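You operate a simulated robot arm through the tools that you are given. There is no shell and no other tool. Be economical: measure what you need, move in short steps, check, and stop when the job is done.

Carry out the task below with a simulated two-armed robot. There is one attempt and no reset: what you move stays moved.

## Task
Put the box labelled "cases" from the middle board of the shelf with the card pocket on the table before head four and the box labelled "nets" on the bottom board of the shelf with the card pocket. Put the orange cone on the middle board of the shelf with the card pocket away on the top of the side bench. Take the green thread net on the top of the pale wooden stand and put it away on the top of the back shelf. Fetch the purple spool from the top of the pale wooden stand and stand it on the spot right of the hooping jig. Take the black-ended spool on the top of the pale wooden stand and put it away on the top of the side bench. The order is free. Set down upright: purple spool, black-ended spool.

It is judged by the outcome, as a careful person would: the job done as asked, and still so three seconds after it is handed in. It fails if anything else is knocked over, pushed out of place, dropped, spilled or broken.

## Robot
Two 7-joint arms with fingered hands on one trunk, on a base that drives. Base frame: it is fixed to the floor where the robot stands at the start and does not move with it; the origin is under the middle of the robot, x ahead of it, y to its left, z up; the surface under the hand at the start is at about z = 920. Lengths are in mm, angles in degrees, forces in N, time in s.
The left shoulder is at the start at [22, 214, 1248], the right one opposite. With the tool pointing down near the work surface each hand reaches from about 100 to 680 mm from the robot's upright axis, wherever it stands, measured 20 degrees to its own side. Places, roughly: black box, brown box, grey box [500, 500, 1000]; black-ended spool (4x4x7 cm) [-1500, -500, 800]; bottom board of the shelf with the card pocket (15 [540, 600, 320]; green thread net (9x10x8 cm) [-1400, -300, 800]; orange cone (7x6x13 cm) [600, 0, 1000]; purple spool (4x4x7 cm) [-1600, -400, 800]; spot right of the hooping jig (17x18 cm) [-2240, -700, 820]; table before head four [-2200, -2900, 800]; top of the back shelf (106x15 cm) [-1360, -2420, 920]; top of the side bench [-3000, 1600, 800]. Payload 3.6 kg a hand.
Tool frame (each hand has its own): the origin (TCP) lies between the finger pads and is the grasp point; the fingertips stand 22 mm ahead of it; z points along the fingers, y is the line along which they close. The gripper opens to 132 mm. The gripper's body begins 60 mm behind the TCP. The gripper is a hand of 4 fingers: y runs from the thumb to the fingers, the wrist lies at [0, 0, -203] in the tool frame, and closing takes about 1.5 s.
Orientation is told as [roll, pitch, yaw] about the base's x, y, z axes, in that order, counted from this pose: with the fingers straight down and closing along the base's y, the tool's x points along the base's -x, its y along +y and its z along -z.

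## Interface
- The arms move only by the tool move_arm. It takes "left_motion", "right_motion" or both (then of equal length, played together; a hand with none holds still); each is a list of rows, each a list of 2 entries, a list of its own where there are three numbers: the shift along the tool's x, y, z in units of 400 mm (1.0 is 400 mm), then the turn, a rotation vector about the tool's x, y, z in units of 120 degrees (1.0 is 120 degrees). In form: [[[dx, dy, dz], [ax, ay, az]], ...]. A call has 1 to 20 rows; each row is the pose to reach, as a shift and turn from the pose commanded when the call began, along the tool's axes at that moment. "left_hand" and "right_hand" are, for a hand that has rows, the finger opening in mm, from 0 to 132, set as the call begins (left out, the last holds). A call with a number of a shift or a turn outside -1 to 1 is refused whole. Rows are played at 5 a second. More than 50 mm and 8.6 degrees between two rows, or a gripper value outside its range, and nothing of the call is played. A pose out of reach is approached as far as the arm can. The call stops where the force on the tool passes 40 N (or 10 N more than at its start, if that is more) or the arm is blocked; 0.2 s more then pass. The fingers move at their own pace (about 108 mm/s each) and stop on an object; they squeeze with about 28 N. The grip force told is the motor's: it shows also when the fingers shut on nothing. Time passes only in rows, and 0.2 s behind the last, so rows that repeat a pose let the fingers close. It gives the time, the measured TCP pose, the force on the tool (base axes), the opening and the grip force at its end, in the units of the frame above (readings bear some noise), with the torque about the TCP (base axes, N m) and any sound that the robot's microphone picked up, and new pictures: "show" is both (left out), scene, wrist or none (wrist: the cameras of the hands that moved).
- Cameras (640 x 400 px; columns grow to the right, rows downward): "scene" is now at [153.2, 52, 1159.1]; the picture's right is [0.55, -0.83, -0.00], its down [-0.33, -0.22, -0.92] and it looks along [0.77, 0.51, -0.40] (base axes); focal length 214 px, centre (320, 200). "left" rides on the left gripper at [-53, -53, -84] in its tool frame; the picture's right is [0.71, -0.71, 0.00], its down [0.53, 0.53, -0.67] and it looks along [0.47, 0.47, 0.74] (tool axes); focal length 247 px, centre (320, 200). "right" rides on the right gripper at [53, -53, -84] in its tool frame; the picture's right is [0.71, 0.71, 0.00], its down [-0.53, 0.53, -0.67] and it looks along [-0.47, 0.47, 0.74] (tool axes); focal length 247 px, centre (320, 200). There is no depth. A picture from a camera that has moved, and an enlarged one, comes with that camera's place and axes in the base frame and with its lens.
- slide_trunk(by): slides the trunk up (or, below 0, down) by that many mm; the arms and the scene camera ride with it, the base frame stays. It gives what a move gives, with no picture.
- base_move(legs): drives the robot by 1 to 6 legs, each [ahead, turn to the left] in mm and degrees, along the robot's own axes; the way and the turn of a leg run together, so that a leg with both is an arc; at most 1500 mm and 180 degrees a leg. The arms and the cameras ride along, it lands a little off, and it stops where it bumps. It gives what a move gives, and a new picture of the scene camera.
- move_fingers(finger1, finger2, finger3, thumb_bend, hand): sets how far each is bent, from 0 (flat) to 1 (curled in); at 0.3 the hand is open as for a grip, at 0.7 the pads meet at the TCP. One left out holds its place. A second passes; each finger stops where it meets its share of the squeeze, and holds until it gets a number again. A gripper value or a shape takes the hand back. It gives what a move gives, with no picture; readings hold the bend of each and the force on the fingers (four entries, about 0 where the hand has none), thumb and palm.
- hand_shape(shape, hand): the hand has 4 fingers and takes this shape, open, in about a second: jaw (thumb against the fingers, like two jaws); tri (thumb and two fingers); tip (a fingertip pinch); poke (one finger out to press); point (the index stretched); flat (the hand flat); cup (the hand cupped); fist (a fist). The gripper value then closes the fingers along that shape, each until it touches; the sizes above hold for jaw. It gives what a move gives, with no picture.
- pan_tilt(pan, tilt): turns the head with the scene camera to pan (to the left, within 60 degrees either way) and tilt (down, from -29 to 69), counted from straight ahead of the robot. It gives what a move gives, and a new picture of the scene camera.
- inspect(camera, box): a new picture of the part [left, top, right, bottom] of that camera's present view, enlarged. The clock stands still meanwhile.
- job_done(): hands the job in; it is judged then, once.

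Go step by step. Nothing tells you exact positions but the pictures and the camera data: compare them with the known pose of the tool, close in by small moves and look again before you grip or let go. The budget is 186 turns and 260 pictures, counting those below and the enlarged ones. Unless the task says otherwise, let go and move clear before handing in.

The tools are called after ">>>" as a command line: name --argument value ..., lists and objects as JSON in quotes. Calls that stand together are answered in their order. move_arm: Moves the arms, as the interface text tells. Its arguments: {"type":"object","properties":{"left_motion":{"type":"array","items":{"type":"array"}},"left_hand":{"type":"number"},"right_motion":{"type":"array","items":{"type":"array"}},"right_hand":{"type":"number"},"show":{"type":"string","enum":["both","scene","wrist","none"]}},"required":[]} The other tools are called the same way: slide_trunk (by) slides the trunk up or down; hand_shape (shape, hand) gives the hand a shape; move_fingers (finger1, finger2, finger3, thumb_bend, hand) moves the fingers one by one; base_move (legs) drives the base; pan_tilt (pan, tilt) turns the head that bears the scene camera; inspect (camera, box) takes an enlarged picture of a part of a camera's view; job_done () hands the job in.

At the start:

```text
clock: 0.0
left_tcp_pos: [299.7, 408.5, 1256.3]
left_orientation: [0.1, 0.0, -0.2]
left_wrist_force: [0.1, 0.2, -0.8]
left_moment: [-0.02, 0.01, -0.03]
left_opening: 131.9
left_grip_force: 0.2
left_shape: jaw
left_bend: [0.3, 0.3, 0.3, 0.3]
left_finger forces: [0.1, 0.1, 0.0, 0.0, 0.0, 0.1]
right_tcp_pos: [418.4, 34.8, 1169.4]
right_orientation: [0.1, -0.1, -0.3]
right_wrist_force: [-0.5, 0.1, 0.6]
right_moment: [0.02, 0.01, 0.02]
right_opening: 132.0
right_grip_force: 0.1
right_shape: jaw
right_bend: [0.3, 0.3, 0.3, 0.3]
right_finger forces: [0.0, 0.1, 0.0, 0.0, 0.0, 0.0]
trunk travel left (down, up): [-525.0, 151.0]
robot x, y, heading: [2.2, -1.3, 0.2]
head pan, tilt: [33.5, 23.3]
```

scene: 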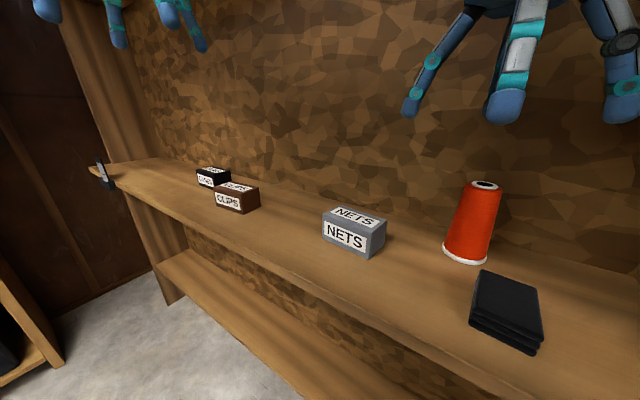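
right: 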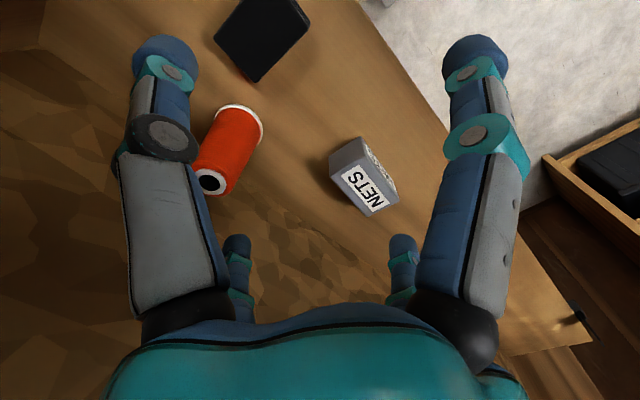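
left: 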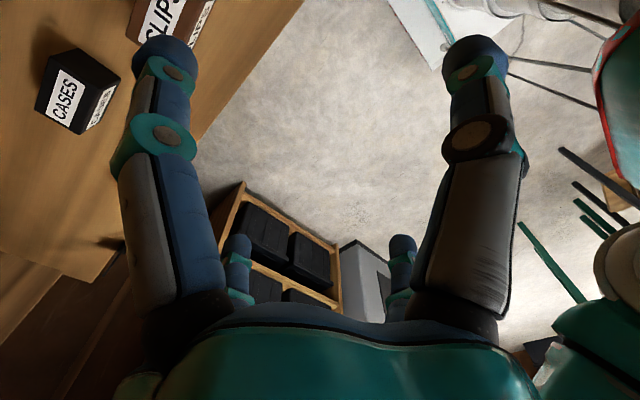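

I see the middle board with the boxes CASES, CLIPS and NETS, the orange cone and a black stack. First I look around to get a map of the room and of the bottom board.

>>> pan_tilt --pan 35 --tilt 60

>>> pan_tilt --pan 60 --tilt 20

>>> pan_tilt --pan -50 --tilt 20

>>> pan_tilt --pan 0 --tilt 35

```text
clock: 1.0
left_tcp_pos: [300.9, 409.7, 1257.1]
left_orientation: [0.0, 0.0, -0.2]
left_wrist_force: [-0.1, 1.2, 0.5]
left_moment: [-0.03, 0.0, 0.02]
left_opening: 131.8
left_grip_force: 0.0
left_shape: jaw
left_bend: [0.3, 0.3, 0.3, 0.3]
left_finger forces: [0.0, 0.0, 0.1, 0.0, 0.0, 0.0]
right_tcp_pos: [417.0, 34.8, 1170.9]
right_orientation: [0.1, 0.1, -0.3]
right_wrist_force: [0.6, -0.3, 0.2]
right_moment: [0.01, -0.01, -0.04]
right_opening: 132.0
right_grip_force: 0.0
right_shape: jaw
right_bend: [0.3, 0.3, 0.3, 0.3]
right_finger forces: [0.1, 0.0, 0.0, 0.0, 0.1, 0.1]
trunk travel left (down, up): [-525.0, 151.0]
robot x, y, heading: [2.5, 0.5, -0.2]
head pan, tilt: [35.0, 60.0]
camera scene: at [130.6, 39.3, 1106.3], right [0.57, -0.82, 0.0], down [-0.71, -0.5, -0.5], along [0.41, 0.29, -0.87], focal length 214 px, centre (320, 200)
```

scene: 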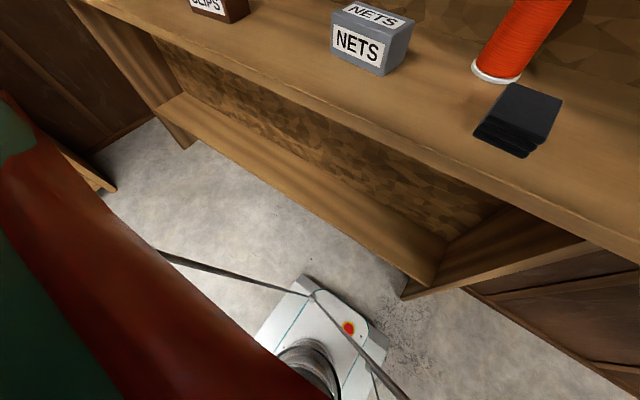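

```text
clock: 2.1
left_tcp_pos: [300.9, 407.5, 1257.8]
left_orientation: [0.0, 0.0, -0.2]
left_wrist_force: [-0.4, -0.3, -0.6]
left_moment: [0.03, -0.01, 0.01]
left_opening: 132.1
left_grip_force: 0.1
left_shape: jaw
left_bend: [0.3, 0.3, 0.3, 0.3]
left_finger forces: [0.0, 0.0, 0.1, 0.0, 0.1, 0.0]
right_tcp_pos: [417.2, 34.5, 1170.1]
right_orientation: [-0.1, 0.1, -0.3]
right_wrist_force: [0.3, 0.4, -0.5]
right_moment: [0.02, -0.01, 0.0]
right_opening: 131.8
right_grip_force: 0.0
right_shape: jaw
right_bend: [0.3, 0.3, 0.3, 0.3]
right_finger forces: [0.0, 0.1, 0.0, 0.0, 0.0, 0.0]
trunk travel left (down, up): [-525.0, 151.0]
robot x, y, heading: [1.0, -0.9, -0.1]
head pan, tilt: [60.0, 20.0]
camera scene: at [122.6, 81.6, 1164.4], right [0.87, -0.5, 0.0], down [-0.17, -0.3, -0.94], along [0.47, 0.81, -0.34], focal length 214 px, centre (320, 200)
```

scene: 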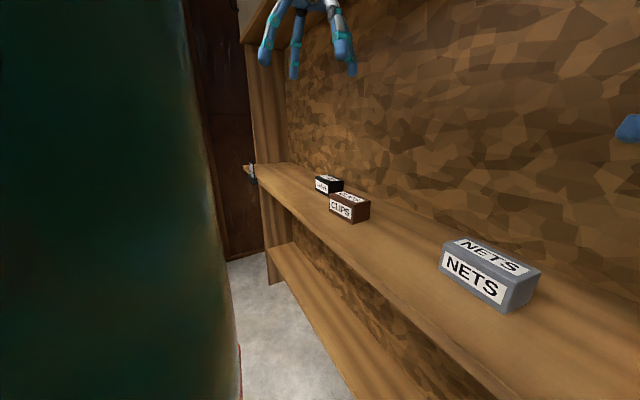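

```text
clock: 4.0
left_tcp_pos: [300.7, 409.3, 1256.2]
left_orientation: [0.0, 0.1, -0.2]
left_wrist_force: [-0.2, -0.1, 0.0]
left_moment: [-0.02, 0.01, 0.0]
left_opening: 131.8
left_grip_force: 0.2
left_shape: jaw
left_bend: [0.3, 0.3, 0.3, 0.3]
left_finger forces: [0.0, 0.0, 0.1, 0.0, 0.1, 0.0]
right_tcp_pos: [418.1, 34.1, 1170.2]
right_orientation: [0.0, 0.1, -0.3]
right_wrist_force: [1.5, 0.1, -0.3]
right_moment: [0.01, 0.0, 0.03]
right_opening: 132.1
right_grip_force: 0.0
right_shape: jaw
right_bend: [0.3, 0.3, 0.3, 0.3]
right_finger forces: [0.0, 0.0, 0.0, 0.0, 0.0, 0.1]
trunk travel left (down, up): [-525.0, 151.0]
robot x, y, heading: [-2.3, 1.0, 0.1]
head pan, tilt: [-50.0, 20.0]
camera scene: at [135.9, -70.3, 1164.5], right [-0.77, -0.64, 0.0], down [-0.22, 0.26, -0.94], along [0.6, -0.72, -0.34], focal length 214 px, centre (320, 200)
```

scene: 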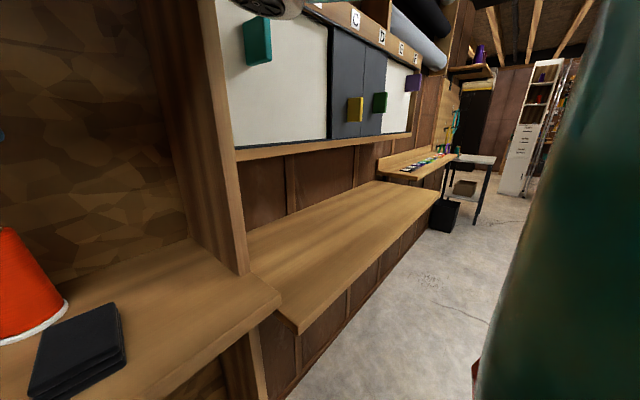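

```text
clock: 5.2
left_tcp_pos: [300.8, 408.1, 1257.2]
left_orientation: [0.0, 0.0, -0.2]
left_wrist_force: [-0.5, 0.9, -0.8]
left_moment: [0.0, -0.01, -0.03]
left_opening: 131.9
left_grip_force: 0.0
left_shape: jaw
left_bend: [0.3, 0.3, 0.3, 0.3]
left_finger forces: [0.0, 0.0, 0.1, 0.0, 0.1, 0.0]
right_tcp_pos: [417.8, 34.6, 1168.9]
right_orientation: [0.0, 0.0, -0.3]
right_wrist_force: [-0.4, -0.1, 0.7]
right_moment: [0.01, 0.01, -0.03]
right_opening: 132.2
right_grip_force: 0.1
right_shape: jaw
right_bend: [0.3, 0.3, 0.3, 0.3]
right_finger forces: [0.0, 0.1, 0.0, 0.1, 0.0, 0.1]
trunk travel left (down, up): [-525.0, 151.0]
robot x, y, heading: [-1.3, -1.3, 0.2]
head pan, tilt: [0.0, 35.0]
camera scene: at [164.0, 0.9, 1140.6], right [0.0, -1.0, 0.0], down [-0.57, 0.0, -0.82], along [0.82, 0.0, -0.57], focal length 214 px, centre (320, 200)
```

scene: 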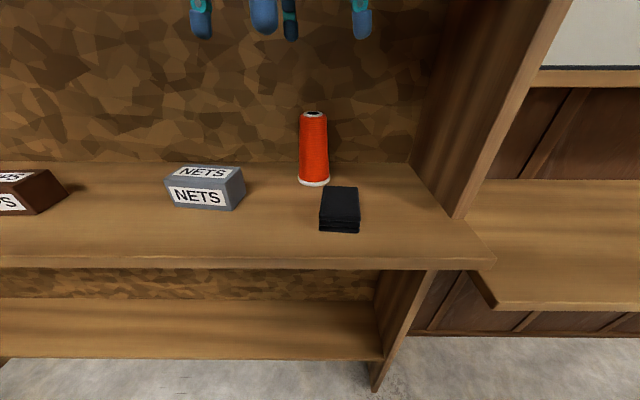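

The board's front edge is near x≈330, its back wall near x≈640, and the bottom board spans x≈445–640. I move the right hand back out of the way and the left hand above the NETS box (about [450,185]).

>>> move_arm --left_motion '[[[-0.0625, -0.0929, 0.0417], [0, 0, 0]], [[-0.125, -0.1858, 0.0833], [0, 0, 0]], [[-0.1875, -0.2787, 0.125], [0, 0, 0]], [[-0.25, -0.3717, 0.1667], [0, 0, 0]], [[-0.3125, -0.4646, 0.2083], [0, 0, 0]], [[-0.375, -0.5575, 0.25], [0, 0, 0]]]' --right_motion '[[[0.07, -0.0771, -0.025], [0, 0, 0]], [[0.14, -0.1542, -0.05], [0, 0, 0]], [[0.21, -0.2312, -0.075], [0, 0, 0]], [[0.28, -0.3083, -0.1], [0, 0, 0]], [[0.35, -0.3854, -0.125], [0, 0, 0]], [[0.42, -0.4625, -0.15], [0, 0, 0]]]'

```text
clock: 6.6
left_tcp_pos: [397.4, 249.1, 1169.1]
left_orientation: [0.1, -0.2, -0.2]
left_wrist_force: [0.6, 0.1, -0.3]
left_moment: [-0.02, 0.0, 0.01]
left_opening: 131.8
left_grip_force: 0.1
left_shape: jaw
left_bend: [0.3, 0.3, 0.3, 0.3]
left_finger forces: [0.0, 0.0, 0.1, 0.0, 0.0, 0.1]
left hand out of reach, approached as far as the arm can: row 5, 6
right_tcp_pos: [249.4, -153.0, 1226.7]
right_orientation: [0.0, 0.0, -0.3]
right_wrist_force: [0.1, -0.7, 0.1]
right_moment: [-0.01, -0.01, -0.01]
right_opening: 131.7
right_grip_force: 0.1
right_shape: jaw
right_bend: [0.3, 0.3, 0.3, 0.3]
right_finger forces: [0.0, 0.1, 0.0, 0.0, 0.0, 0.0]
trunk travel left (down, up): [-525.0, 151.0]
robot x, y, heading: [1.2, 1.0, 0.1]
head pan, tilt: [0.0, 35.0]
camera scene: at [163.2, 0.4, 1140.7], right [0.0, -1.0, 0.0], down [-0.57, 0.0, -0.82], along [0.82, 0.0, -0.57], focal length 214 px, centre (320, 200)
camera right: at [196.0, -206.4, 1310.7], right [-0.7, 0.71, 0.0], down [0.53, 0.52, 0.67], along [0.47, 0.47, -0.74], focal length 247 px, centre (320, 200)
camera left: at [450.2, 196.0, 1254.1], right [-0.71, -0.7, 0.0], down [-0.53, 0.53, 0.67], along [-0.47, 0.47, -0.75], focal length 247 px, centre (320, 200)
```

scene: 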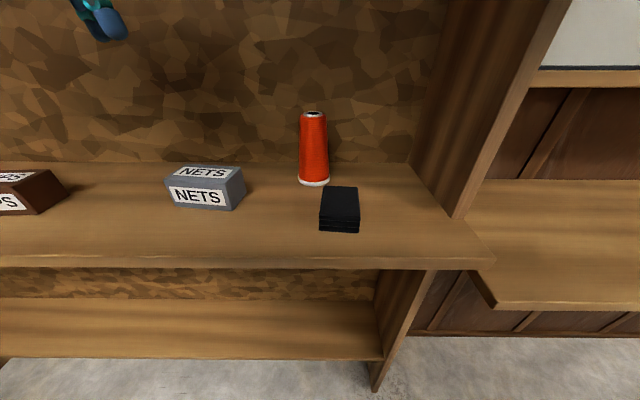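
right: 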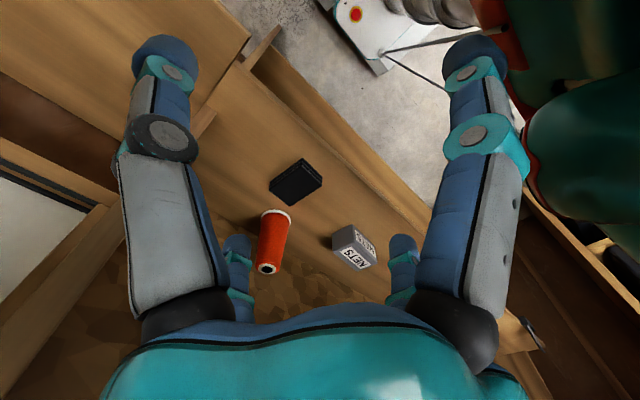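
left: 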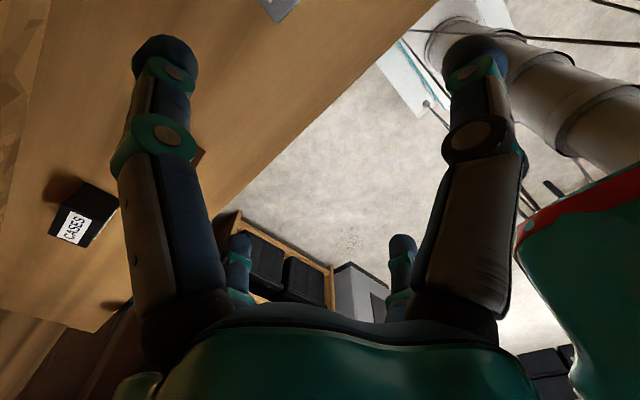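

The left hand stopped short at that height, so I lower it and look closely at the NETS box to size it.

>>> move_arm --left_motion '[[[0, 0, 0.1], [0, 0, 0]], [[0, 0, 0.15], [0, 0, 0]]]' --show "wrist"

>>> inspect --camera "scene" --box '[0, 120, 400, 280]'

```text
clock: 7.2
left_tcp_pos: [391.3, 257.8, 1112.6]
left_orientation: [-0.2, -0.1, -0.2]
left_wrist_force: [-0.6, -0.3, -0.4]
left_moment: [0.0, -0.01, -0.04]
left_opening: 132.3
left_grip_force: 0.0
left_shape: jaw
left_bend: [0.3, 0.3, 0.3, 0.3]
left_finger forces: [0.1, 0.0, 0.1, 0.1, 0.1, 0.1]
left hand out of reach, approached as far as the arm can: row 1, 2
right_tcp_pos: [251.0, -152.1, 1226.5]
right_orientation: [-0.1, 0.0, -0.2]
right_wrist_force: [-0.9, 0.1, 1.4]
right_moment: [-0.03, -0.02, 0.01]
right_opening: 131.8
right_grip_force: 0.0
right_shape: jaw
right_bend: [0.3, 0.3, 0.3, 0.3]
right_finger forces: [0.1, 0.0, 0.0, 0.0, 0.1, 0.1]
trunk travel left (down, up): [-525.0, 151.0]
robot x, y, heading: [0.0, -0.8, -0.1]
head pan, tilt: [0.0, 35.0]
camera left: at [443.6, 205.1, 1197.7], right [-0.71, -0.7, 0.0], down [-0.53, 0.53, 0.67], along [-0.47, 0.47, -0.75], focal length 247 px, centre (320, 200)
```

left: 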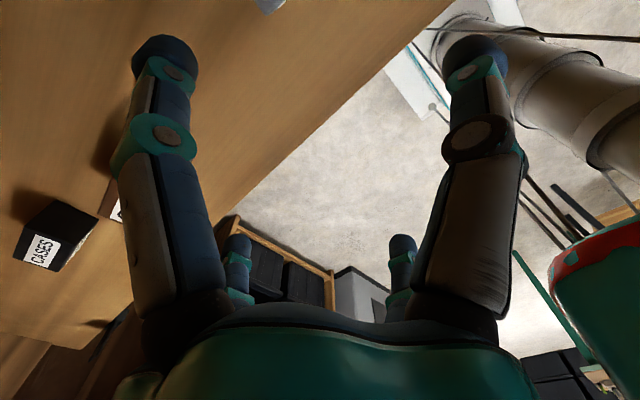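

```text
1.60 times, centred on (200, 200) of scene
camera zoom: at [164.3, 1.1, 1140.5], right [0.0, -1.0, 0.0], down [-0.57, 0.0, -0.82], along [0.82, 0.0, -0.57], focal length 343 px, centre (512, 200)
```

zoom: 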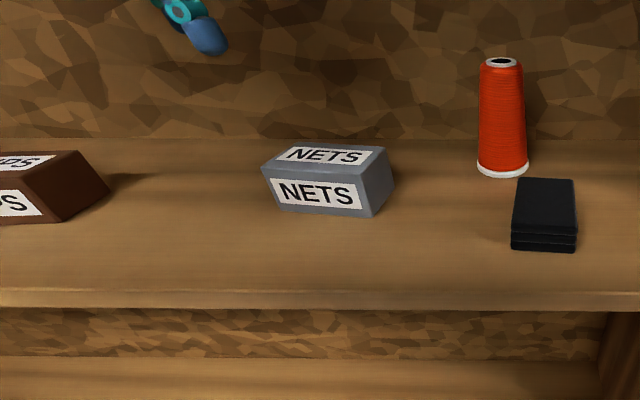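

The left arm seems to be on a joint limit. I turn the hand to the box's yaw (about −11°) and lower further, to see whether that frees it.

>>> move_arm --left_motion '[[[0, 0, 0.05], [0, 0, 0.05]], [[0, 0, 0.1], [0, 0, 0.095]], [[0, 0, 0.1], [0, 0, 0.095]]]' --show "scene"

```text
clock: 8.0
left_tcp_pos: [381.4, 266.5, 1076.1]
left_orientation: [0.0, 0.0, -11.8]
left_wrist_force: [0.1, 1.6, 0.1]
left_moment: [-0.02, -0.04, 0.03]
left_opening: 131.8
left_grip_force: 0.0
left_shape: jaw
left_bend: [0.3, 0.3, 0.3, 0.3]
left_finger forces: [0.0, 0.0, 0.0, 0.0, 0.0, 0.0]
left hand out of reach, approached as far as the arm can: row 1, 2, 3
right_tcp_pos: [250.2, -152.3, 1225.4]
right_orientation: [0.0, 0.0, -0.4]
right_wrist_force: [0.3, 0.6, 0.3]
right_moment: [0.01, 0.04, 0.01]
right_opening: 131.6
right_grip_force: 0.0
right_shape: jaw
right_bend: [0.3, 0.3, 0.3, 0.3]
right_finger forces: [0.0, 0.0, 0.1, 0.0, 0.1, 0.0]
trunk travel left (down, up): [-525.0, 151.0]
robot x, y, heading: [1.9, -2.9, -0.0]
head pan, tilt: [0.0, 35.0]
camera scene: at [164.0, 0.9, 1140.6], right [0.0, -1.0, 0.0], down [-0.57, 0.0, -0.82], along [0.82, 0.0, -0.57], focal length 214 px, centre (320, 200)
```

scene: 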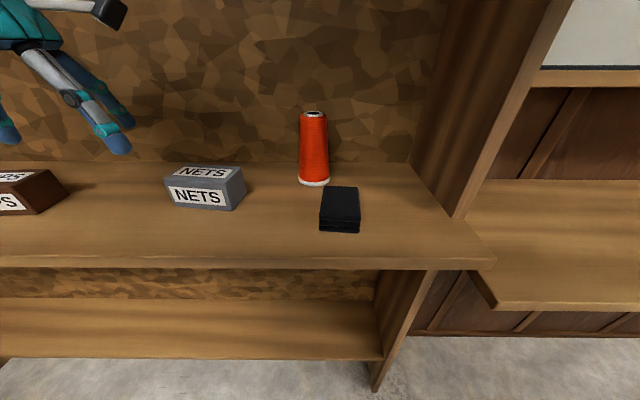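

Still off. I test whether the limit is sideways or radial by commanding the hand outward to the left and ahead.

>>> move_arm --left_motion '[[[-0.07, 0.07, 0], [0, 0, 0]], [[-0.14, 0.14, 0], [0, 0, 0]], [[-0.2, 0.2, 0], [0, 0, 0]]]' --show "none"

```text
clock: 8.8
left_tcp_pos: [450.6, 343.8, 1088.4]
left_orientation: [0.2, 0.0, -11.7]
left_wrist_force: [-0.2, -0.1, 0.0]
left_moment: [0.0, 0.01, 0.04]
left_opening: 131.9
left_grip_force: 0.1
left_shape: jaw
left_bend: [0.3, 0.3, 0.3, 0.3]
left_finger forces: [0.1, 0.0, 0.0, 0.0, 0.1, 0.0]
left hand out of reach, approached as far as the arm can: row 1, 2, 3
right_tcp_pos: [251.4, -151.5, 1226.6]
right_orientation: [0.0, 0.1, -0.4]
right_wrist_force: [-0.2, -0.6, 0.1]
right_moment: [-0.02, 0.03, -0.03]
right_opening: 131.9
right_grip_force: 0.1
right_shape: jaw
right_bend: [0.3, 0.3, 0.3, 0.3]
right_finger forces: [0.0, 0.0, 0.0, 0.0, 0.1, 0.0]
trunk travel left (down, up): [-525.0, 151.0]
robot x, y, heading: [0.3, -1.7, 0.1]
head pan, tilt: [0.0, 35.0]
```

The left arm has an inner limit here, while the right arm reaches across freely. I tuck the left hand back and turn the base left 30° so the right hand can take NETS.

>>> move_arm --left_motion '[[[0.1, 0, -0.06], [0, 0, 0]], [[0.2, 0.03, -0.12], [0, 0, 0]], [[0.3, 0.06, -0.18], [0, 0, 0]], [[0.4, 0.08, -0.24], [0, 0, 0]]]' --show "none"

>>> base_move --legs '[[0, 30]]'

```text
clock: 9.8
left_tcp_pos: [296.6, 411.2, 1182.5]
left_orientation: [0.0, 0.1, -11.5]
left_wrist_force: [-1.1, 0.5, 0.1]
left_moment: [-0.01, -0.04, 0.01]
left_opening: 132.1
left_grip_force: 0.0
left_shape: jaw
left_bend: [0.3, 0.3, 0.3, 0.3]
left_finger forces: [0.0, 0.0, 0.0, 0.0, 0.0, 0.1]
right_tcp_pos: [249.3, -150.5, 1225.5]
right_orientation: [-0.1, 0.0, -0.2]
right_wrist_force: [0.6, -0.2, -0.1]
right_moment: [-0.02, -0.05, -0.05]
right_opening: 132.1
right_grip_force: 0.0
right_shape: jaw
right_bend: [0.3, 0.3, 0.3, 0.3]
right_finger forces: [0.0, 0.1, 0.0, 0.0, 0.0, 0.1]
trunk travel left (down, up): [-525.0, 151.0]
robot x, y, heading: [0.3, -3.7, -0.2]
head pan, tilt: [0.0, 35.0]
```

```text
clock: 11.1
left_tcp_pos: [182.1, 469.7, 1185.3]
left_orientation: [-0.1, -0.4, 2.2]
left_wrist_force: [0.4, 0.7, 0.0]
left_moment: [0.0, 0.02, -0.01]
left_opening: 132.2
left_grip_force: 0.0
left_shape: jaw
left_bend: [0.3, 0.3, 0.3, 0.3]
left_finger forces: [0.0, 0.0, 0.1, 0.0, 0.0, 0.0]
right_tcp_pos: [273.3, -89.9, 1227.1]
right_orientation: [-0.3, -0.2, 12.2]
right_wrist_force: [-0.7, 0.2, -0.1]
right_moment: [-0.04, 0.0, 0.0]
right_opening: 131.7
right_grip_force: 0.0
right_shape: jaw
right_bend: [0.3, 0.3, 0.3, 0.3]
right_finger forces: [0.1, 0.0, 0.1, 0.1, 0.1, 0.0]
trunk travel left (down, up): [-525.0, 151.0]
robot x, y, heading: [0.8, -7.0, 13.2]
head pan, tilt: [0.0, 35.0]
stopped in leg 1: the robot was blocked; the commanded pose is now the measured one
camera scene: at [149.0, 33.5, 1142.2], right [0.23, -0.97, 0.0], down [-0.55, -0.13, -0.82], along [0.8, 0.18, -0.57], focal length 214 px, centre (320, 200)
```

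scene: 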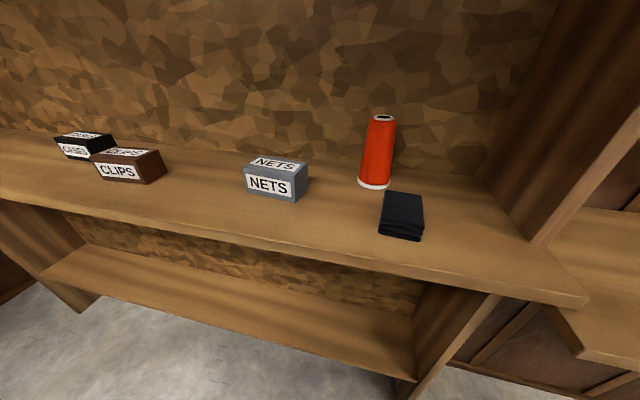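

The turn was blocked at 13°. I look with both wrist cameras and to the left to find what is touching.

>>> inspect --camera "left" --box '[0, 0, 640, 400]'

>>> pan_tilt --pan 60 --tilt 55

>>> pan_tilt --pan -60 --tilt 55

```text
1.00 times, centred on (320, 200) of left (not enlarged: the box is as wide or as high as the picture)
camera zoom: at [237.1, 419.7, 1269.1], right [-0.68, -0.73, 0.0], down [-0.55, 0.51, 0.66], along [-0.48, 0.45, -0.75], focal length 247 px, centre (320, 200)
```

zoom: 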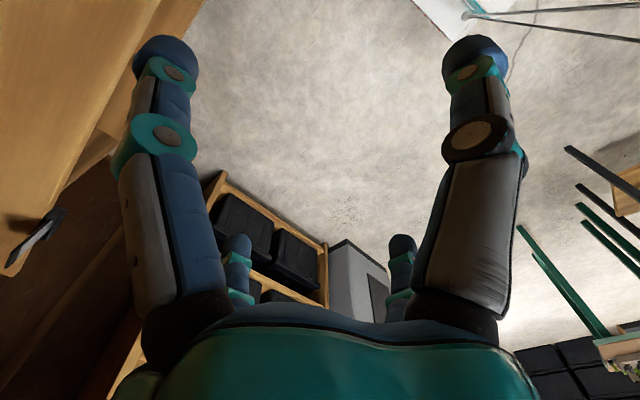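

```text
clock: 12.4
left_tcp_pos: [183.2, 469.6, 1185.6]
left_orientation: [0.0, -0.5, 2.2]
left_wrist_force: [-0.1, 0.2, 0.5]
left_moment: [0.0, 0.02, 0.01]
left_opening: 131.9
left_grip_force: 0.2
left_shape: jaw
left_bend: [0.3, 0.3, 0.3, 0.3]
left_finger forces: [0.0, 0.0, 0.0, 0.0, 0.0, 0.0]
right_tcp_pos: [272.2, -91.5, 1228.1]
right_orientation: [-0.1, -0.3, 12.3]
right_wrist_force: [-1.1, -0.5, 1.2]
right_moment: [-0.01, -0.02, -0.01]
right_opening: 132.1
right_grip_force: 0.1
right_shape: jaw
right_bend: [0.3, 0.3, 0.3, 0.3]
right_finger forces: [0.1, 0.1, 0.0, 0.0, 0.0, 0.0]
trunk travel left (down, up): [-525.0, 151.0]
robot x, y, heading: [0.4, -5.9, 13.0]
head pan, tilt: [60.0, 55.0]
camera scene: at [84.7, 81.3, 1113.4], right [0.96, -0.29, 0.01], down [-0.23, -0.78, -0.58], along [0.18, 0.55, -0.82], focal length 214 px, centre (320, 200)
```

scene: 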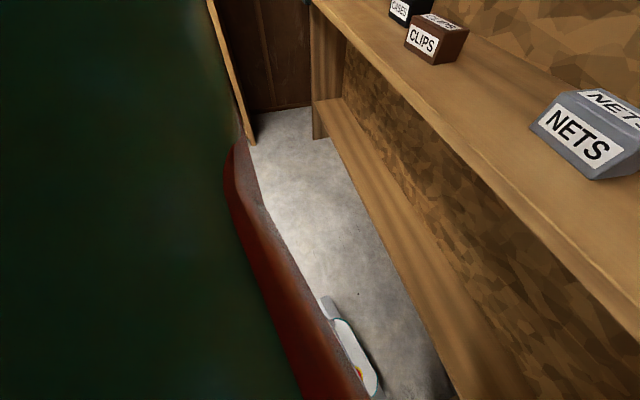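

```text
clock: 14.4
left_tcp_pos: [182.9, 468.0, 1186.1]
left_orientation: [0.0, -0.5, 2.3]
left_wrist_force: [-0.5, -0.3, -0.2]
left_moment: [0.03, 0.01, -0.02]
left_opening: 131.8
left_grip_force: 0.1
left_shape: jaw
left_bend: [0.3, 0.3, 0.3, 0.3]
left_finger forces: [0.0, 0.0, 0.0, 0.1, 0.0, 0.1]
right_tcp_pos: [273.5, -92.0, 1228.2]
right_orientation: [-0.1, -0.3, 12.2]
right_wrist_force: [-0.3, 0.3, 0.2]
right_moment: [0.02, -0.03, 0.01]
right_opening: 131.9
right_grip_force: 0.0
right_shape: jaw
right_bend: [0.3, 0.3, 0.3, 0.3]
right_finger forces: [0.1, 0.1, 0.1, 0.1, 0.1, 0.0]
trunk travel left (down, up): [-525.0, 151.0]
robot x, y, heading: [5.8, -9.5, 13.2]
head pan, tilt: [-60.0, 55.0]
camera scene: at [112.7, -39.9, 1113.7], right [-0.73, -0.68, -0.01], down [-0.55, 0.6, -0.58], along [0.4, -0.42, -0.81], focal length 214 px, centre (320, 200)
```

scene: 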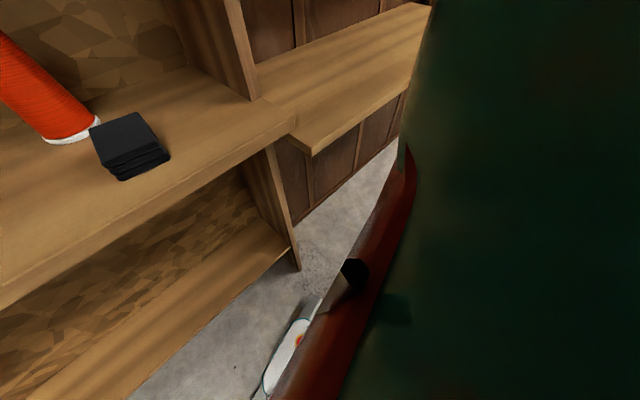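

I can't see the contact; I turn the left hand's camera to look behind the robot.

>>> move_arm --left_motion '[[[0, 0, 0], [0, 0, -0.068]], [[0, 0, 0], [0, 0, -0.136]], [[0, 0, 0], [0, 0, -0.204]], [[0, 0, 0], [0, 0, -0.272]], [[0, 0, 0], [0, 0, -0.34]], [[0, 0, 0], [0, 0, -0.408]], [[0, 0, 0], [0, 0, -0.476]], [[0, 0, 0], [0, 0, -0.544]], [[0, 0, 0], [0, 0, -0.612]]]' --show "wrist"

```text
clock: 16.4
left_tcp_pos: [182.6, 469.9, 1185.3]
left_orientation: [-0.5, -0.2, 75.8]
left_wrist_force: [1.0, 0.4, 0.1]
left_moment: [0.0, 0.02, -0.02]
left_opening: 131.9
left_grip_force: 0.1
left_shape: jaw
left_bend: [0.3, 0.3, 0.3, 0.3]
left_finger forces: [0.1, 0.1, 0.0, 0.0, 0.1, 0.1]
right_tcp_pos: [272.5, -91.1, 1228.0]
right_orientation: [-0.2, -0.3, 12.4]
right_wrist_force: [-0.5, -0.9, 0.2]
right_moment: [-0.01, -0.01, 0.03]
right_opening: 131.8
right_grip_force: 0.1
right_shape: jaw
right_bend: [0.3, 0.3, 0.3, 0.3]
right_finger forces: [0.1, 0.0, 0.0, 0.0, 0.0, 0.0]
trunk travel left (down, up): [-525.0, 151.0]
robot x, y, heading: [-0.7, -6.9, 13.2]
head pan, tilt: [-60.0, 55.0]
camera left: at [245.5, 508.5, 1269.7], right [0.51, -0.86, 0.0], down [-0.64, -0.38, 0.66], along [-0.57, -0.34, -0.75], focal length 247 px, centre (320, 200)
```

left: 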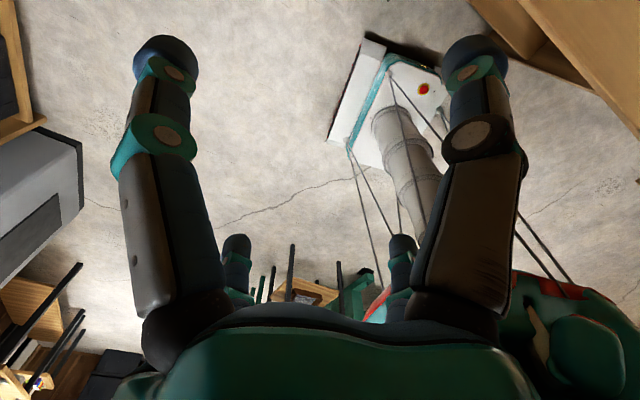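

Nothing is near the base on the left or behind. I try the turn again in a small step.

>>> base_move --legs '[[0, 10]]'

```text
clock: 17.6
left_tcp_pos: [116.3, 500.9, 1196.5]
left_orientation: [-3.2, -1.6, 82.1]
left_wrist_force: [0.6, 0.0, -0.8]
left_moment: [0.02, 0.0, -0.02]
left_opening: 132.0
left_grip_force: 0.0
left_shape: jaw
left_bend: [0.3, 0.3, 0.3, 0.3]
left_finger forces: [0.1, 0.0, 0.0, 0.2, 0.1, 0.0]
right_tcp_pos: [306.2, -38.7, 1232.1]
right_orientation: [-0.4, -1.0, 21.1]
right_wrist_force: [-0.1, 0.0, 0.1]
right_moment: [0.01, 0.03, 0.05]
right_opening: 131.8
right_grip_force: 0.1
right_shape: jaw
right_bend: [0.3, 0.3, 0.3, 0.3]
right_finger forces: [0.0, 0.0, 0.0, 0.0, 0.0, 0.1]
trunk travel left (down, up): [-525.0, 151.0]
robot x, y, heading: [-5.5, 1.3, 22.0]
head pan, tilt: [-60.0, 55.0]
stopped in leg 1: the robot was blocked; the commanded pose is now the measured one
camera scene: at [79.1, -24.5, 1118.6], right [-0.61, -0.79, -0.04], down [-0.62, 0.51, -0.59], along [0.49, -0.34, -0.8], focal length 214 px, centre (320, 200)
```

scene: 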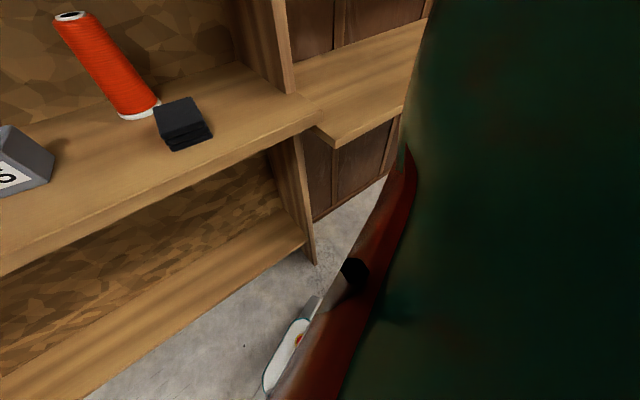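

The robot tilts slightly, so it is pressing on something. I undo the turn at once.

>>> base_move --legs '[[0, -12]]'

```text
clock: 18.3
left_tcp_pos: [160.1, 514.2, 1180.1]
left_orientation: [-2.2, -0.5, 80.3]
left_wrist_force: [0.1, -0.7, 0.9]
left_moment: [0.0, -0.01, 0.04]
left_opening: 131.9
left_grip_force: 0.1
left_shape: jaw
left_bend: [0.3, 0.3, 0.3, 0.3]
left_finger forces: [0.0, 0.0, 0.0, 0.1, 0.0, 0.0]
right_tcp_pos: [344.7, -21.4, 1233.5]
right_orientation: [-0.9, -1.1, 21.3]
right_wrist_force: [0.7, 0.5, -0.3]
right_moment: [-0.01, 0.01, 0.03]
right_opening: 132.0
right_grip_force: 0.1
right_shape: jaw
right_bend: [0.3, 0.3, 0.3, 0.3]
right_finger forces: [0.1, 0.0, 0.0, 0.1, 0.0, 0.1]
trunk travel left (down, up): [-525.0, 151.0]
robot x, y, heading: [-2.6, 0.1, 21.3]
head pan, tilt: [-60.0, 55.0]
stopped in leg 1: the robot was blocked; the commanded pose is now the measured one
camera scene: at [70.9, -25.3, 1119.0], right [-0.62, -0.78, -0.04], down [-0.61, 0.52, -0.6], along [0.49, -0.35, -0.8], focal length 214 px, centre (320, 200)
```

scene: 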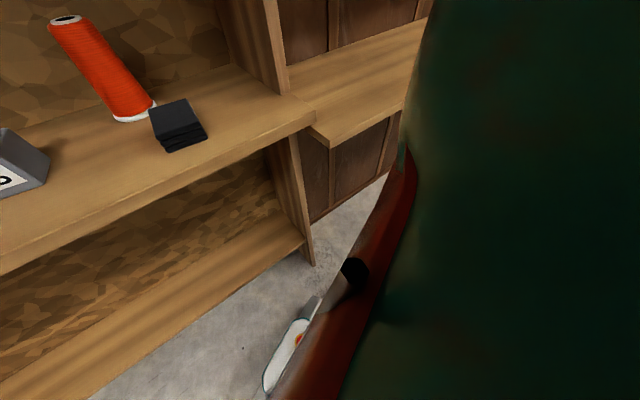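

Turning is blocked both ways and the robot leans back slightly, so its front seems caught. I back straight out a little.

>>> base_move --legs '[[-100, 0]]'

```text
clock: 19.0
left_tcp_pos: [193.2, 523.4, 1159.3]
left_orientation: [-0.7, 1.4, 80.0]
left_wrist_force: [-0.3, 1.0, -1.1]
left_moment: [-0.06, 0.0, -0.01]
left_opening: 132.0
left_grip_force: 0.0
left_shape: jaw
left_bend: [0.3, 0.3, 0.3, 0.3]
left_finger forces: [0.1, 0.0, 0.0, 0.0, 0.1, 0.0]
right_tcp_pos: [381.1, -8.9, 1230.8]
right_orientation: [-1.1, -1.2, 22.3]
right_wrist_force: [0.8, -0.1, 0.1]
right_moment: [-0.01, 0.01, 0.01]
right_opening: 131.8
right_grip_force: 0.1
right_shape: jaw
right_bend: [0.3, 0.3, 0.3, 0.3]
right_finger forces: [0.0, 0.1, 0.0, 0.0, 0.0, 0.0]
trunk travel left (down, up): [-525.0, 151.0]
robot x, y, heading: [-14.1, -4.1, 20.8]
head pan, tilt: [-60.0, 55.0]
stopped in leg 1: the robot was blocked; the commanded pose is now the measured one
camera scene: at [59.4, -31.3, 1119.2], right [-0.63, -0.78, -0.04], down [-0.61, 0.52, -0.6], along [0.49, -0.36, -0.8], focal length 214 px, centre (320, 200)
```

scene: 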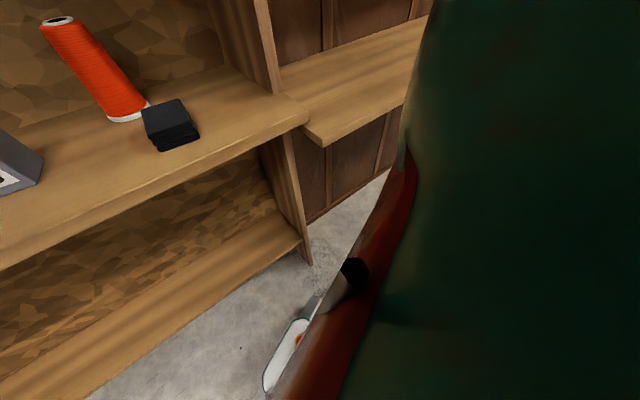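

The hands get pushed forward each time: the arms' elbows are hitting something behind the robot. I drive forward a bit to relieve the pressure.

>>> base_move --legs '[[60, 0]]'

>>> inspect --camera "right" --box '[0, 0, 640, 400]'

>>> inspect --camera "left" --box '[0, 0, 640, 400]'

```text
clock: 19.7
left_tcp_pos: [220.0, 562.4, 1126.0]
left_orientation: [-1.0, 7.3, 83.6]
left_wrist_force: [-0.3, 1.6, -1.1]
left_moment: [-0.1, 0.02, 0.01]
left_opening: 131.9
left_grip_force: 0.1
left_shape: jaw
left_bend: [0.3, 0.3, 0.3, 0.3]
left_finger forces: [0.0, 0.0, 0.0, 0.0, 0.0, 0.0]
right_tcp_pos: [436.1, 18.8, 1209.7]
right_orientation: [-2.1, 1.0, 23.9]
right_wrist_force: [0.9, 0.9, -0.9]
right_moment: [-0.07, 0.13, 0.04]
right_opening: 132.1
right_grip_force: 0.0
right_shape: jaw
right_bend: [0.3, 0.3, 0.3, 0.3]
right_finger forces: [0.0, 0.1, 0.1, 0.1, 0.0, 0.1]
trunk travel left (down, up): [-525.0, 151.0]
robot x, y, heading: [-8.0, -5.1, 20.2]
head pan, tilt: [-60.0, 55.0]
stopped in leg 1: the robot was blocked; the commanded pose is now the measured one
camera scene: at [59.2, -29.4, 1118.8], right [-0.64, -0.77, -0.04], down [-0.6, 0.53, -0.6], along [0.49, -0.36, -0.8], focal length 214 px, centre (320, 200)
```

scene: 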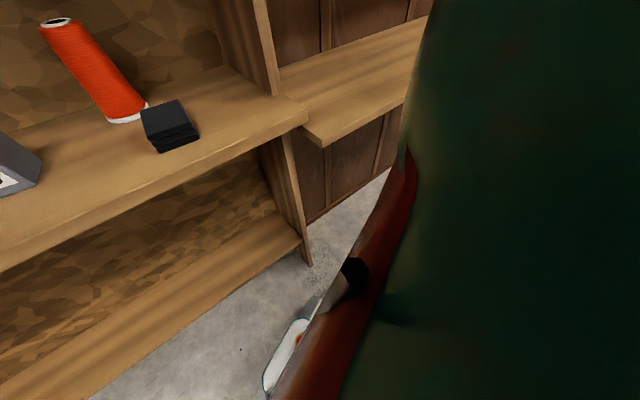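

```text
1.00 times, centred on (320, 200) of right (not enlarged: the box is as wide or as high as the picture)
camera zoom: at [408.7, -47.1, 1297.2], right [-0.93, 0.36, -0.01], down [0.27, 0.72, 0.64], along [0.24, 0.59, -0.77], focal length 247 px, centre (320, 200)
```

zoom: 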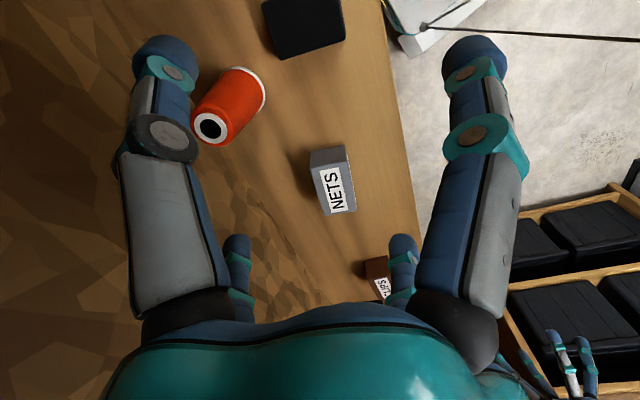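

```text
1.00 times, centred on (320, 200) of left (not enlarged: the box is as wide or as high as the picture)
camera zoom: at [278.3, 619.6, 1203.2], right [0.62, -0.77, 0.1], down [-0.58, -0.38, 0.72], along [-0.52, -0.51, -0.69], focal length 247 px, centre (320, 200)
```

zoom: 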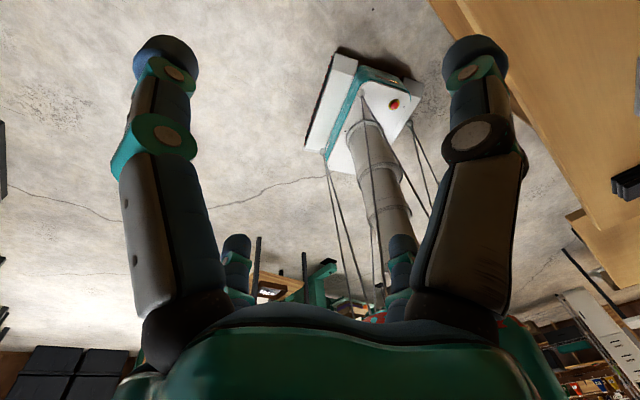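

I use the right hand's camera to look back at the robot's own left arm and torso.

>>> move_arm --right_motion '[[[0, 0, 0], [0, 0, -0.07]], [[0, 0, 0], [0, 0, -0.14]], [[0, 0, 0], [0, 0, -0.21]], [[0, 0, 0], [0, 0, -0.28]], [[0, 0, 0], [0, 0, -0.35]], [[0, 0, 0], [0, 0, -0.42]], [[0, 0, 0], [0, 0, -0.49]], [[0, 0, 0], [0, 0, -0.56]]]' --show "both"

```text
clock: 20.1
left_tcp_pos: [245.3, 584.2, 1136.6]
left_orientation: [-3.1, 7.3, 85.3]
left_wrist_force: [0.9, 0.9, -0.3]
left_moment: [-0.06, -0.04, -0.01]
left_opening: 132.0
left_grip_force: 0.1
left_shape: jaw
left_bend: [0.3, 0.3, 0.3, 0.3]
left_finger forces: [0.0, 0.0, 0.0, 0.0, 0.0, 0.0]
right_tcp_pos: [464.1, 33.5, 1199.2]
right_orientation: [-1.9, 2.5, 27.4]
right_wrist_force: [0.1, 0.2, 0.1]
right_moment: [-0.01, 0.06, 0.03]
right_opening: 131.8
right_grip_force: 0.1
right_shape: jaw
right_bend: [0.3, 0.3, 0.3, 0.3]
right_finger forces: [0.1, 0.0, 0.0, 0.0, 0.0, 0.0]
trunk travel left (down, up): [-525.0, 151.0]
robot x, y, heading: [-11.9, -4.2, 20.3]
head pan, tilt: [-60.0, 55.0]
stopped in row 1 (left hand): the arm was blocked; the commanded pose is now the measured one
camera scene: at [66.5, -27.4, 1118.3], right [-0.64, -0.77, -0.03], down [-0.6, 0.52, -0.6], along [0.48, -0.36, -0.8], focal length 214 px, centre (320, 200)
camera right: at [443.7, -34.1, 1287.6], right [-0.95, 0.3, 0.01], down [0.24, 0.74, 0.63], along [0.18, 0.6, -0.78], focal length 247 px, centre (320, 200)
```

scene: 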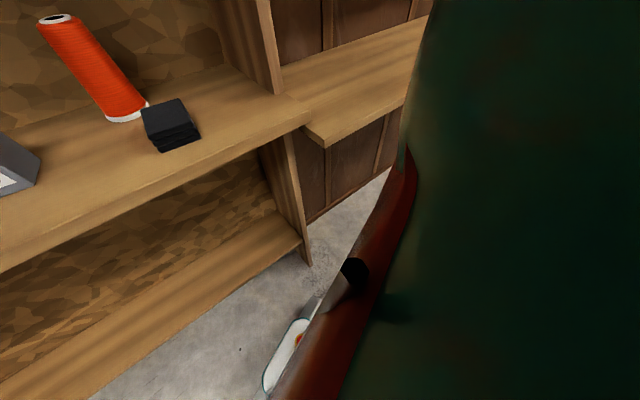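
right: 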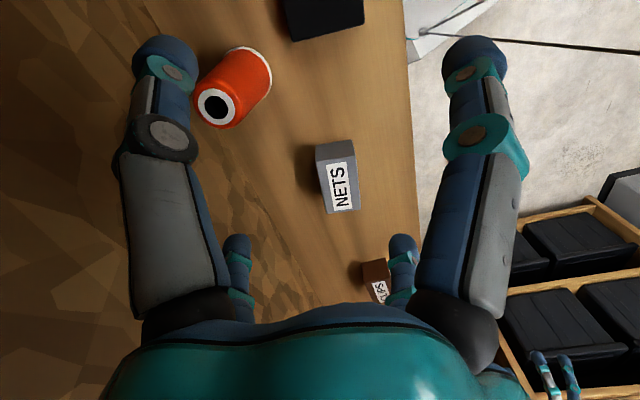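

The left arm's upper links are the blocked part. I move the left hand forward and outward to free its elbow.

>>> move_arm --left_motion '[[[-0.06, -0.08, -0.02], [0, 0, 0]], [[-0.12, -0.16, -0.04], [0, 0, 0]], [[-0.18, -0.24, -0.06], [0, 0, 0]]]' --show "wrist"

```text
clock: 20.4
left_tcp_pos: [263.4, 594.5, 1160.5]
left_orientation: [-6.9, 6.5, 86.1]
left_wrist_force: [0.4, -0.3, 0.1]
left_moment: [0.01, 0.01, 0.01]
left_opening: 132.0
left_grip_force: 0.1
left_shape: jaw
left_bend: [0.3, 0.3, 0.3, 0.3]
left_finger forces: [0.1, 0.0, 0.0, 0.0, 0.0, 0.0]
left hand out of reach, approached as far as the arm can: row 1
right_tcp_pos: [487.6, 38.5, 1185.8]
right_orientation: [-1.7, 3.7, 27.9]
right_wrist_force: [-0.4, 0.9, 0.1]
right_moment: [-0.03, 0.01, -0.01]
right_opening: 132.2
right_grip_force: 0.1
right_shape: jaw
right_bend: [0.3, 0.3, 0.3, 0.3]
right_finger forces: [0.1, 0.1, 0.0, 0.1, 0.0, 0.0]
trunk travel left (down, up): [-525.0, 151.0]
robot x, y, heading: [-10.6, -3.5, 20.3]
head pan, tilt: [-60.0, 55.0]
stopped in row 1 (left hand): the arm was blocked; the commanded pose is now the measured one
camera left: at [310.2, 654.9, 1244.7], right [0.65, -0.74, 0.17], down [-0.63, -0.41, 0.66], along [-0.42, -0.53, -0.74], focal length 247 px, centre (320, 200)
```

left: 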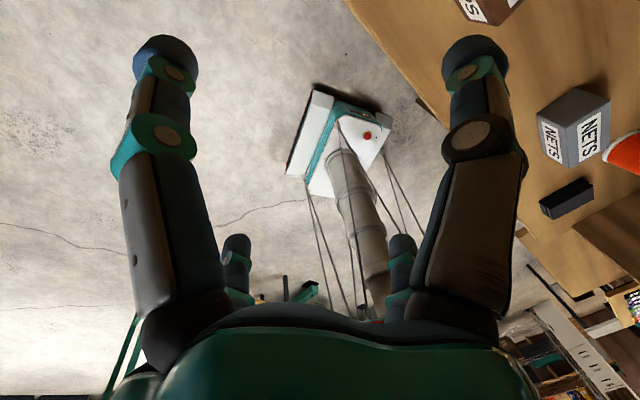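

Both arms still get pushed. I look at both arms with the head camera.

>>> pan_tilt --pan -60 --tilt 0

>>> pan_tilt --pan 60 --tilt 0

>>> pan_tilt --pan 0 --tilt 65

```text
clock: 21.6
left_tcp_pos: [265.9, 610.0, 1182.3]
left_orientation: [-8.9, 6.6, 87.1]
left_wrist_force: [-0.3, -0.6, 0.2]
left_moment: [-0.01, 0.01, -0.01]
left_opening: 131.9
left_grip_force: 0.0
left_shape: jaw
left_bend: [0.3, 0.3, 0.3, 0.3]
left_finger forces: [0.0, 0.0, 0.0, 0.0, 0.0, 0.0]
right_tcp_pos: [485.5, 37.2, 1187.8]
right_orientation: [-1.7, 3.8, 27.6]
right_wrist_force: [-0.2, -0.1, 0.2]
right_moment: [0.02, 0.02, 0.03]
right_opening: 132.0
right_grip_force: 0.0
right_shape: jaw
right_bend: [0.3, 0.3, 0.3, 0.3]
right_finger forces: [0.0, 0.0, 0.1, 0.0, 0.0, 0.0]
trunk travel left (down, up): [-525.0, 151.0]
robot x, y, heading: [-10.4, -3.7, 20.5]
head pan, tilt: [-60.0, 0.0]
camera scene: at [81.0, -40.7, 1202.8], right [-0.64, -0.77, -0.03], down [0.04, 0.01, -1.0], along [0.77, -0.64, 0.03], focal length 214 px, centre (320, 200)
```

scene: 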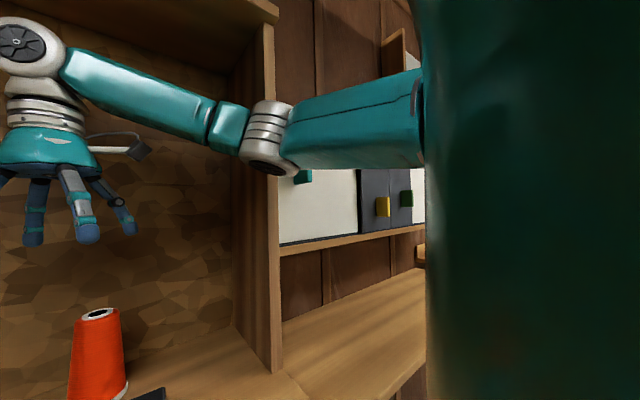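

```text
clock: 23.6
left_tcp_pos: [265.6, 608.8, 1182.4]
left_orientation: [-8.8, 6.6, 87.0]
left_wrist_force: [0.3, 0.8, 0.8]
left_moment: [0.0, 0.01, 0.04]
left_opening: 132.0
left_grip_force: 0.0
left_shape: jaw
left_bend: [0.3, 0.3, 0.3, 0.3]
left_finger forces: [0.1, 0.0, 0.1, 0.0, 0.0, 0.1]
right_tcp_pos: [485.2, 37.4, 1185.6]
right_orientation: [-1.7, 3.8, 27.6]
right_wrist_force: [0.0, -0.2, 0.7]
right_moment: [0.02, -0.01, 0.01]
right_opening: 132.1
right_grip_force: 0.0
right_shape: jaw
right_bend: [0.3, 0.3, 0.3, 0.3]
right_finger forces: [0.0, 0.0, 0.0, 0.0, 0.0, 0.0]
trunk travel left (down, up): [-525.0, 151.0]
robot x, y, heading: [-10.7, -6.4, 20.8]
head pan, tilt: [60.0, 0.0]
camera scene: at [26.8, 105.3, 1201.4], right [0.98, -0.17, 0.04], down [0.04, 0.01, -1.0], along [0.17, 0.99, 0.01], focal length 214 px, centre (320, 200)
```

scene: 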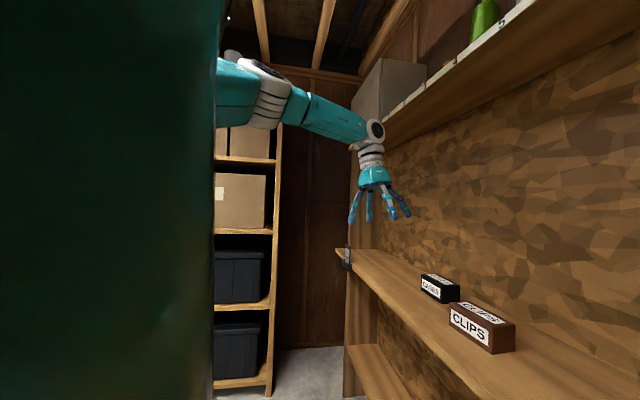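

```text
clock: 25.0
left_tcp_pos: [265.0, 610.2, 1181.8]
left_orientation: [-8.9, 6.5, 87.0]
left_wrist_force: [0.3, -0.2, -0.7]
left_moment: [0.0, -0.01, 0.02]
left_opening: 131.9
left_grip_force: 0.1
left_shape: jaw
left_bend: [0.3, 0.3, 0.3, 0.3]
left_finger forces: [0.0, 0.0, 0.0, 0.1, 0.1, 0.0]
right_tcp_pos: [485.6, 37.6, 1186.6]
right_orientation: [-1.6, 3.8, 27.7]
right_wrist_force: [0.1, 0.1, -0.4]
right_moment: [0.0, -0.02, -0.01]
right_opening: 131.8
right_grip_force: 0.1
right_shape: jaw
right_bend: [0.3, 0.3, 0.3, 0.3]
right_finger forces: [0.0, 0.0, 0.0, 0.0, 0.1, 0.0]
trunk travel left (down, up): [-525.0, 151.0]
robot x, y, heading: [-11.0, -5.2, 20.2]
head pan, tilt: [0.0, 65.0]
camera scene: at [72.7, 38.2, 1107.0], right [0.35, -0.94, 0.01], down [-0.83, -0.31, -0.46], along [0.43, 0.15, -0.89], focal length 214 px, centre (320, 200)
```

scene: 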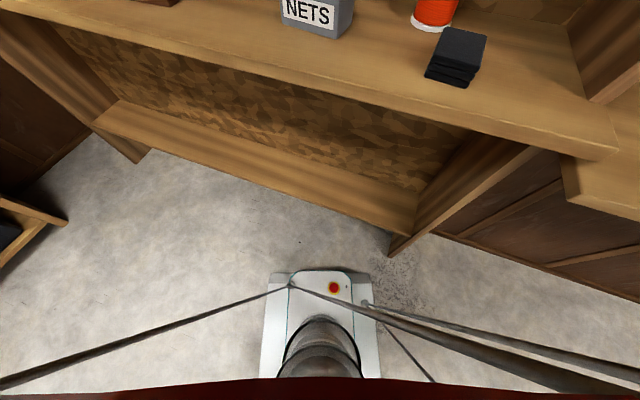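

Now I see it: the elbows ride high, and the right elbow presses on the shelf's right upright (near [438,−221,1300]). I pull the right hand back and left to bring that elbow off it.

>>> move_arm --right_motion '[[[0.05, 0.083, 0], [0, 0, 0]], [[0.1, 0.166, 0], [0, 0, 0]], [[0.15, 0.25, 0], [0, 0, 0]]]' --show "none"

>>> pan_tilt --pan -60 --tilt -10

```text
clock: 25.3
left_tcp_pos: [273.7, 631.3, 1219.6]
left_orientation: [-13.9, 6.5, 89.2]
left_wrist_force: [0.3, 0.6, 0.1]
left_moment: [-0.03, -0.02, 0.05]
left_opening: 131.8
left_grip_force: 0.0
left_shape: jaw
left_bend: [0.3, 0.3, 0.3, 0.3]
left_finger forces: [0.0, 0.0, 0.1, 0.0, 0.0, 0.0]
right_tcp_pos: [500.8, 42.0, 1183.5]
right_orientation: [-1.5, 4.0, 26.9]
right_wrist_force: [1.0, 0.1, 0.1]
right_moment: [0.03, 0.0, 0.0]
right_opening: 132.1
right_grip_force: 0.0
right_shape: jaw
right_bend: [0.3, 0.3, 0.3, 0.3]
right_finger forces: [0.1, 0.1, 0.0, 0.1, 0.0, 0.1]
trunk travel left (down, up): [-525.0, 151.0]
robot x, y, heading: [-10.9, -6.3, 20.3]
head pan, tilt: [0.0, 65.0]
stopped in row 1 (left hand): the arm was blocked; the commanded pose is now the measured one
```

```text
clock: 26.8
left_tcp_pos: [272.8, 630.6, 1219.6]
left_orientation: [-13.9, 6.5, 89.2]
left_wrist_force: [-0.5, 0.1, -0.1]
left_moment: [0.02, 0.0, -0.01]
left_opening: 132.2
left_grip_force: 0.1
left_shape: jaw
left_bend: [0.3, 0.3, 0.3, 0.3]
left_finger forces: [0.0, 0.0, 0.0, 0.0, 0.1, 0.0]
right_tcp_pos: [499.5, 42.1, 1183.9]
right_orientation: [-1.6, 4.1, 27.1]
right_wrist_force: [0.3, 0.4, 0.5]
right_moment: [0.01, 0.0, 0.0]
right_opening: 132.2
right_grip_force: 0.0
right_shape: jaw
right_bend: [0.3, 0.3, 0.3, 0.3]
right_finger forces: [0.0, 0.0, 0.0, 0.0, 0.0, 0.1]
trunk travel left (down, up): [-525.0, 151.0]
robot x, y, heading: [-11.0, -2.7, 20.2]
head pan, tilt: [-60.0, -10.0]
camera scene: at [80.6, -43.0, 1217.4], right [-0.64, -0.77, -0.03], down [0.17, -0.1, -0.98], along [0.75, -0.63, 0.2], focal length 214 px, centre (320, 200)
```

scene: 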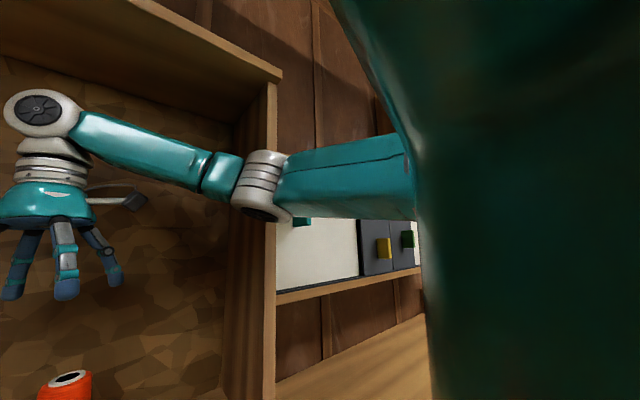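

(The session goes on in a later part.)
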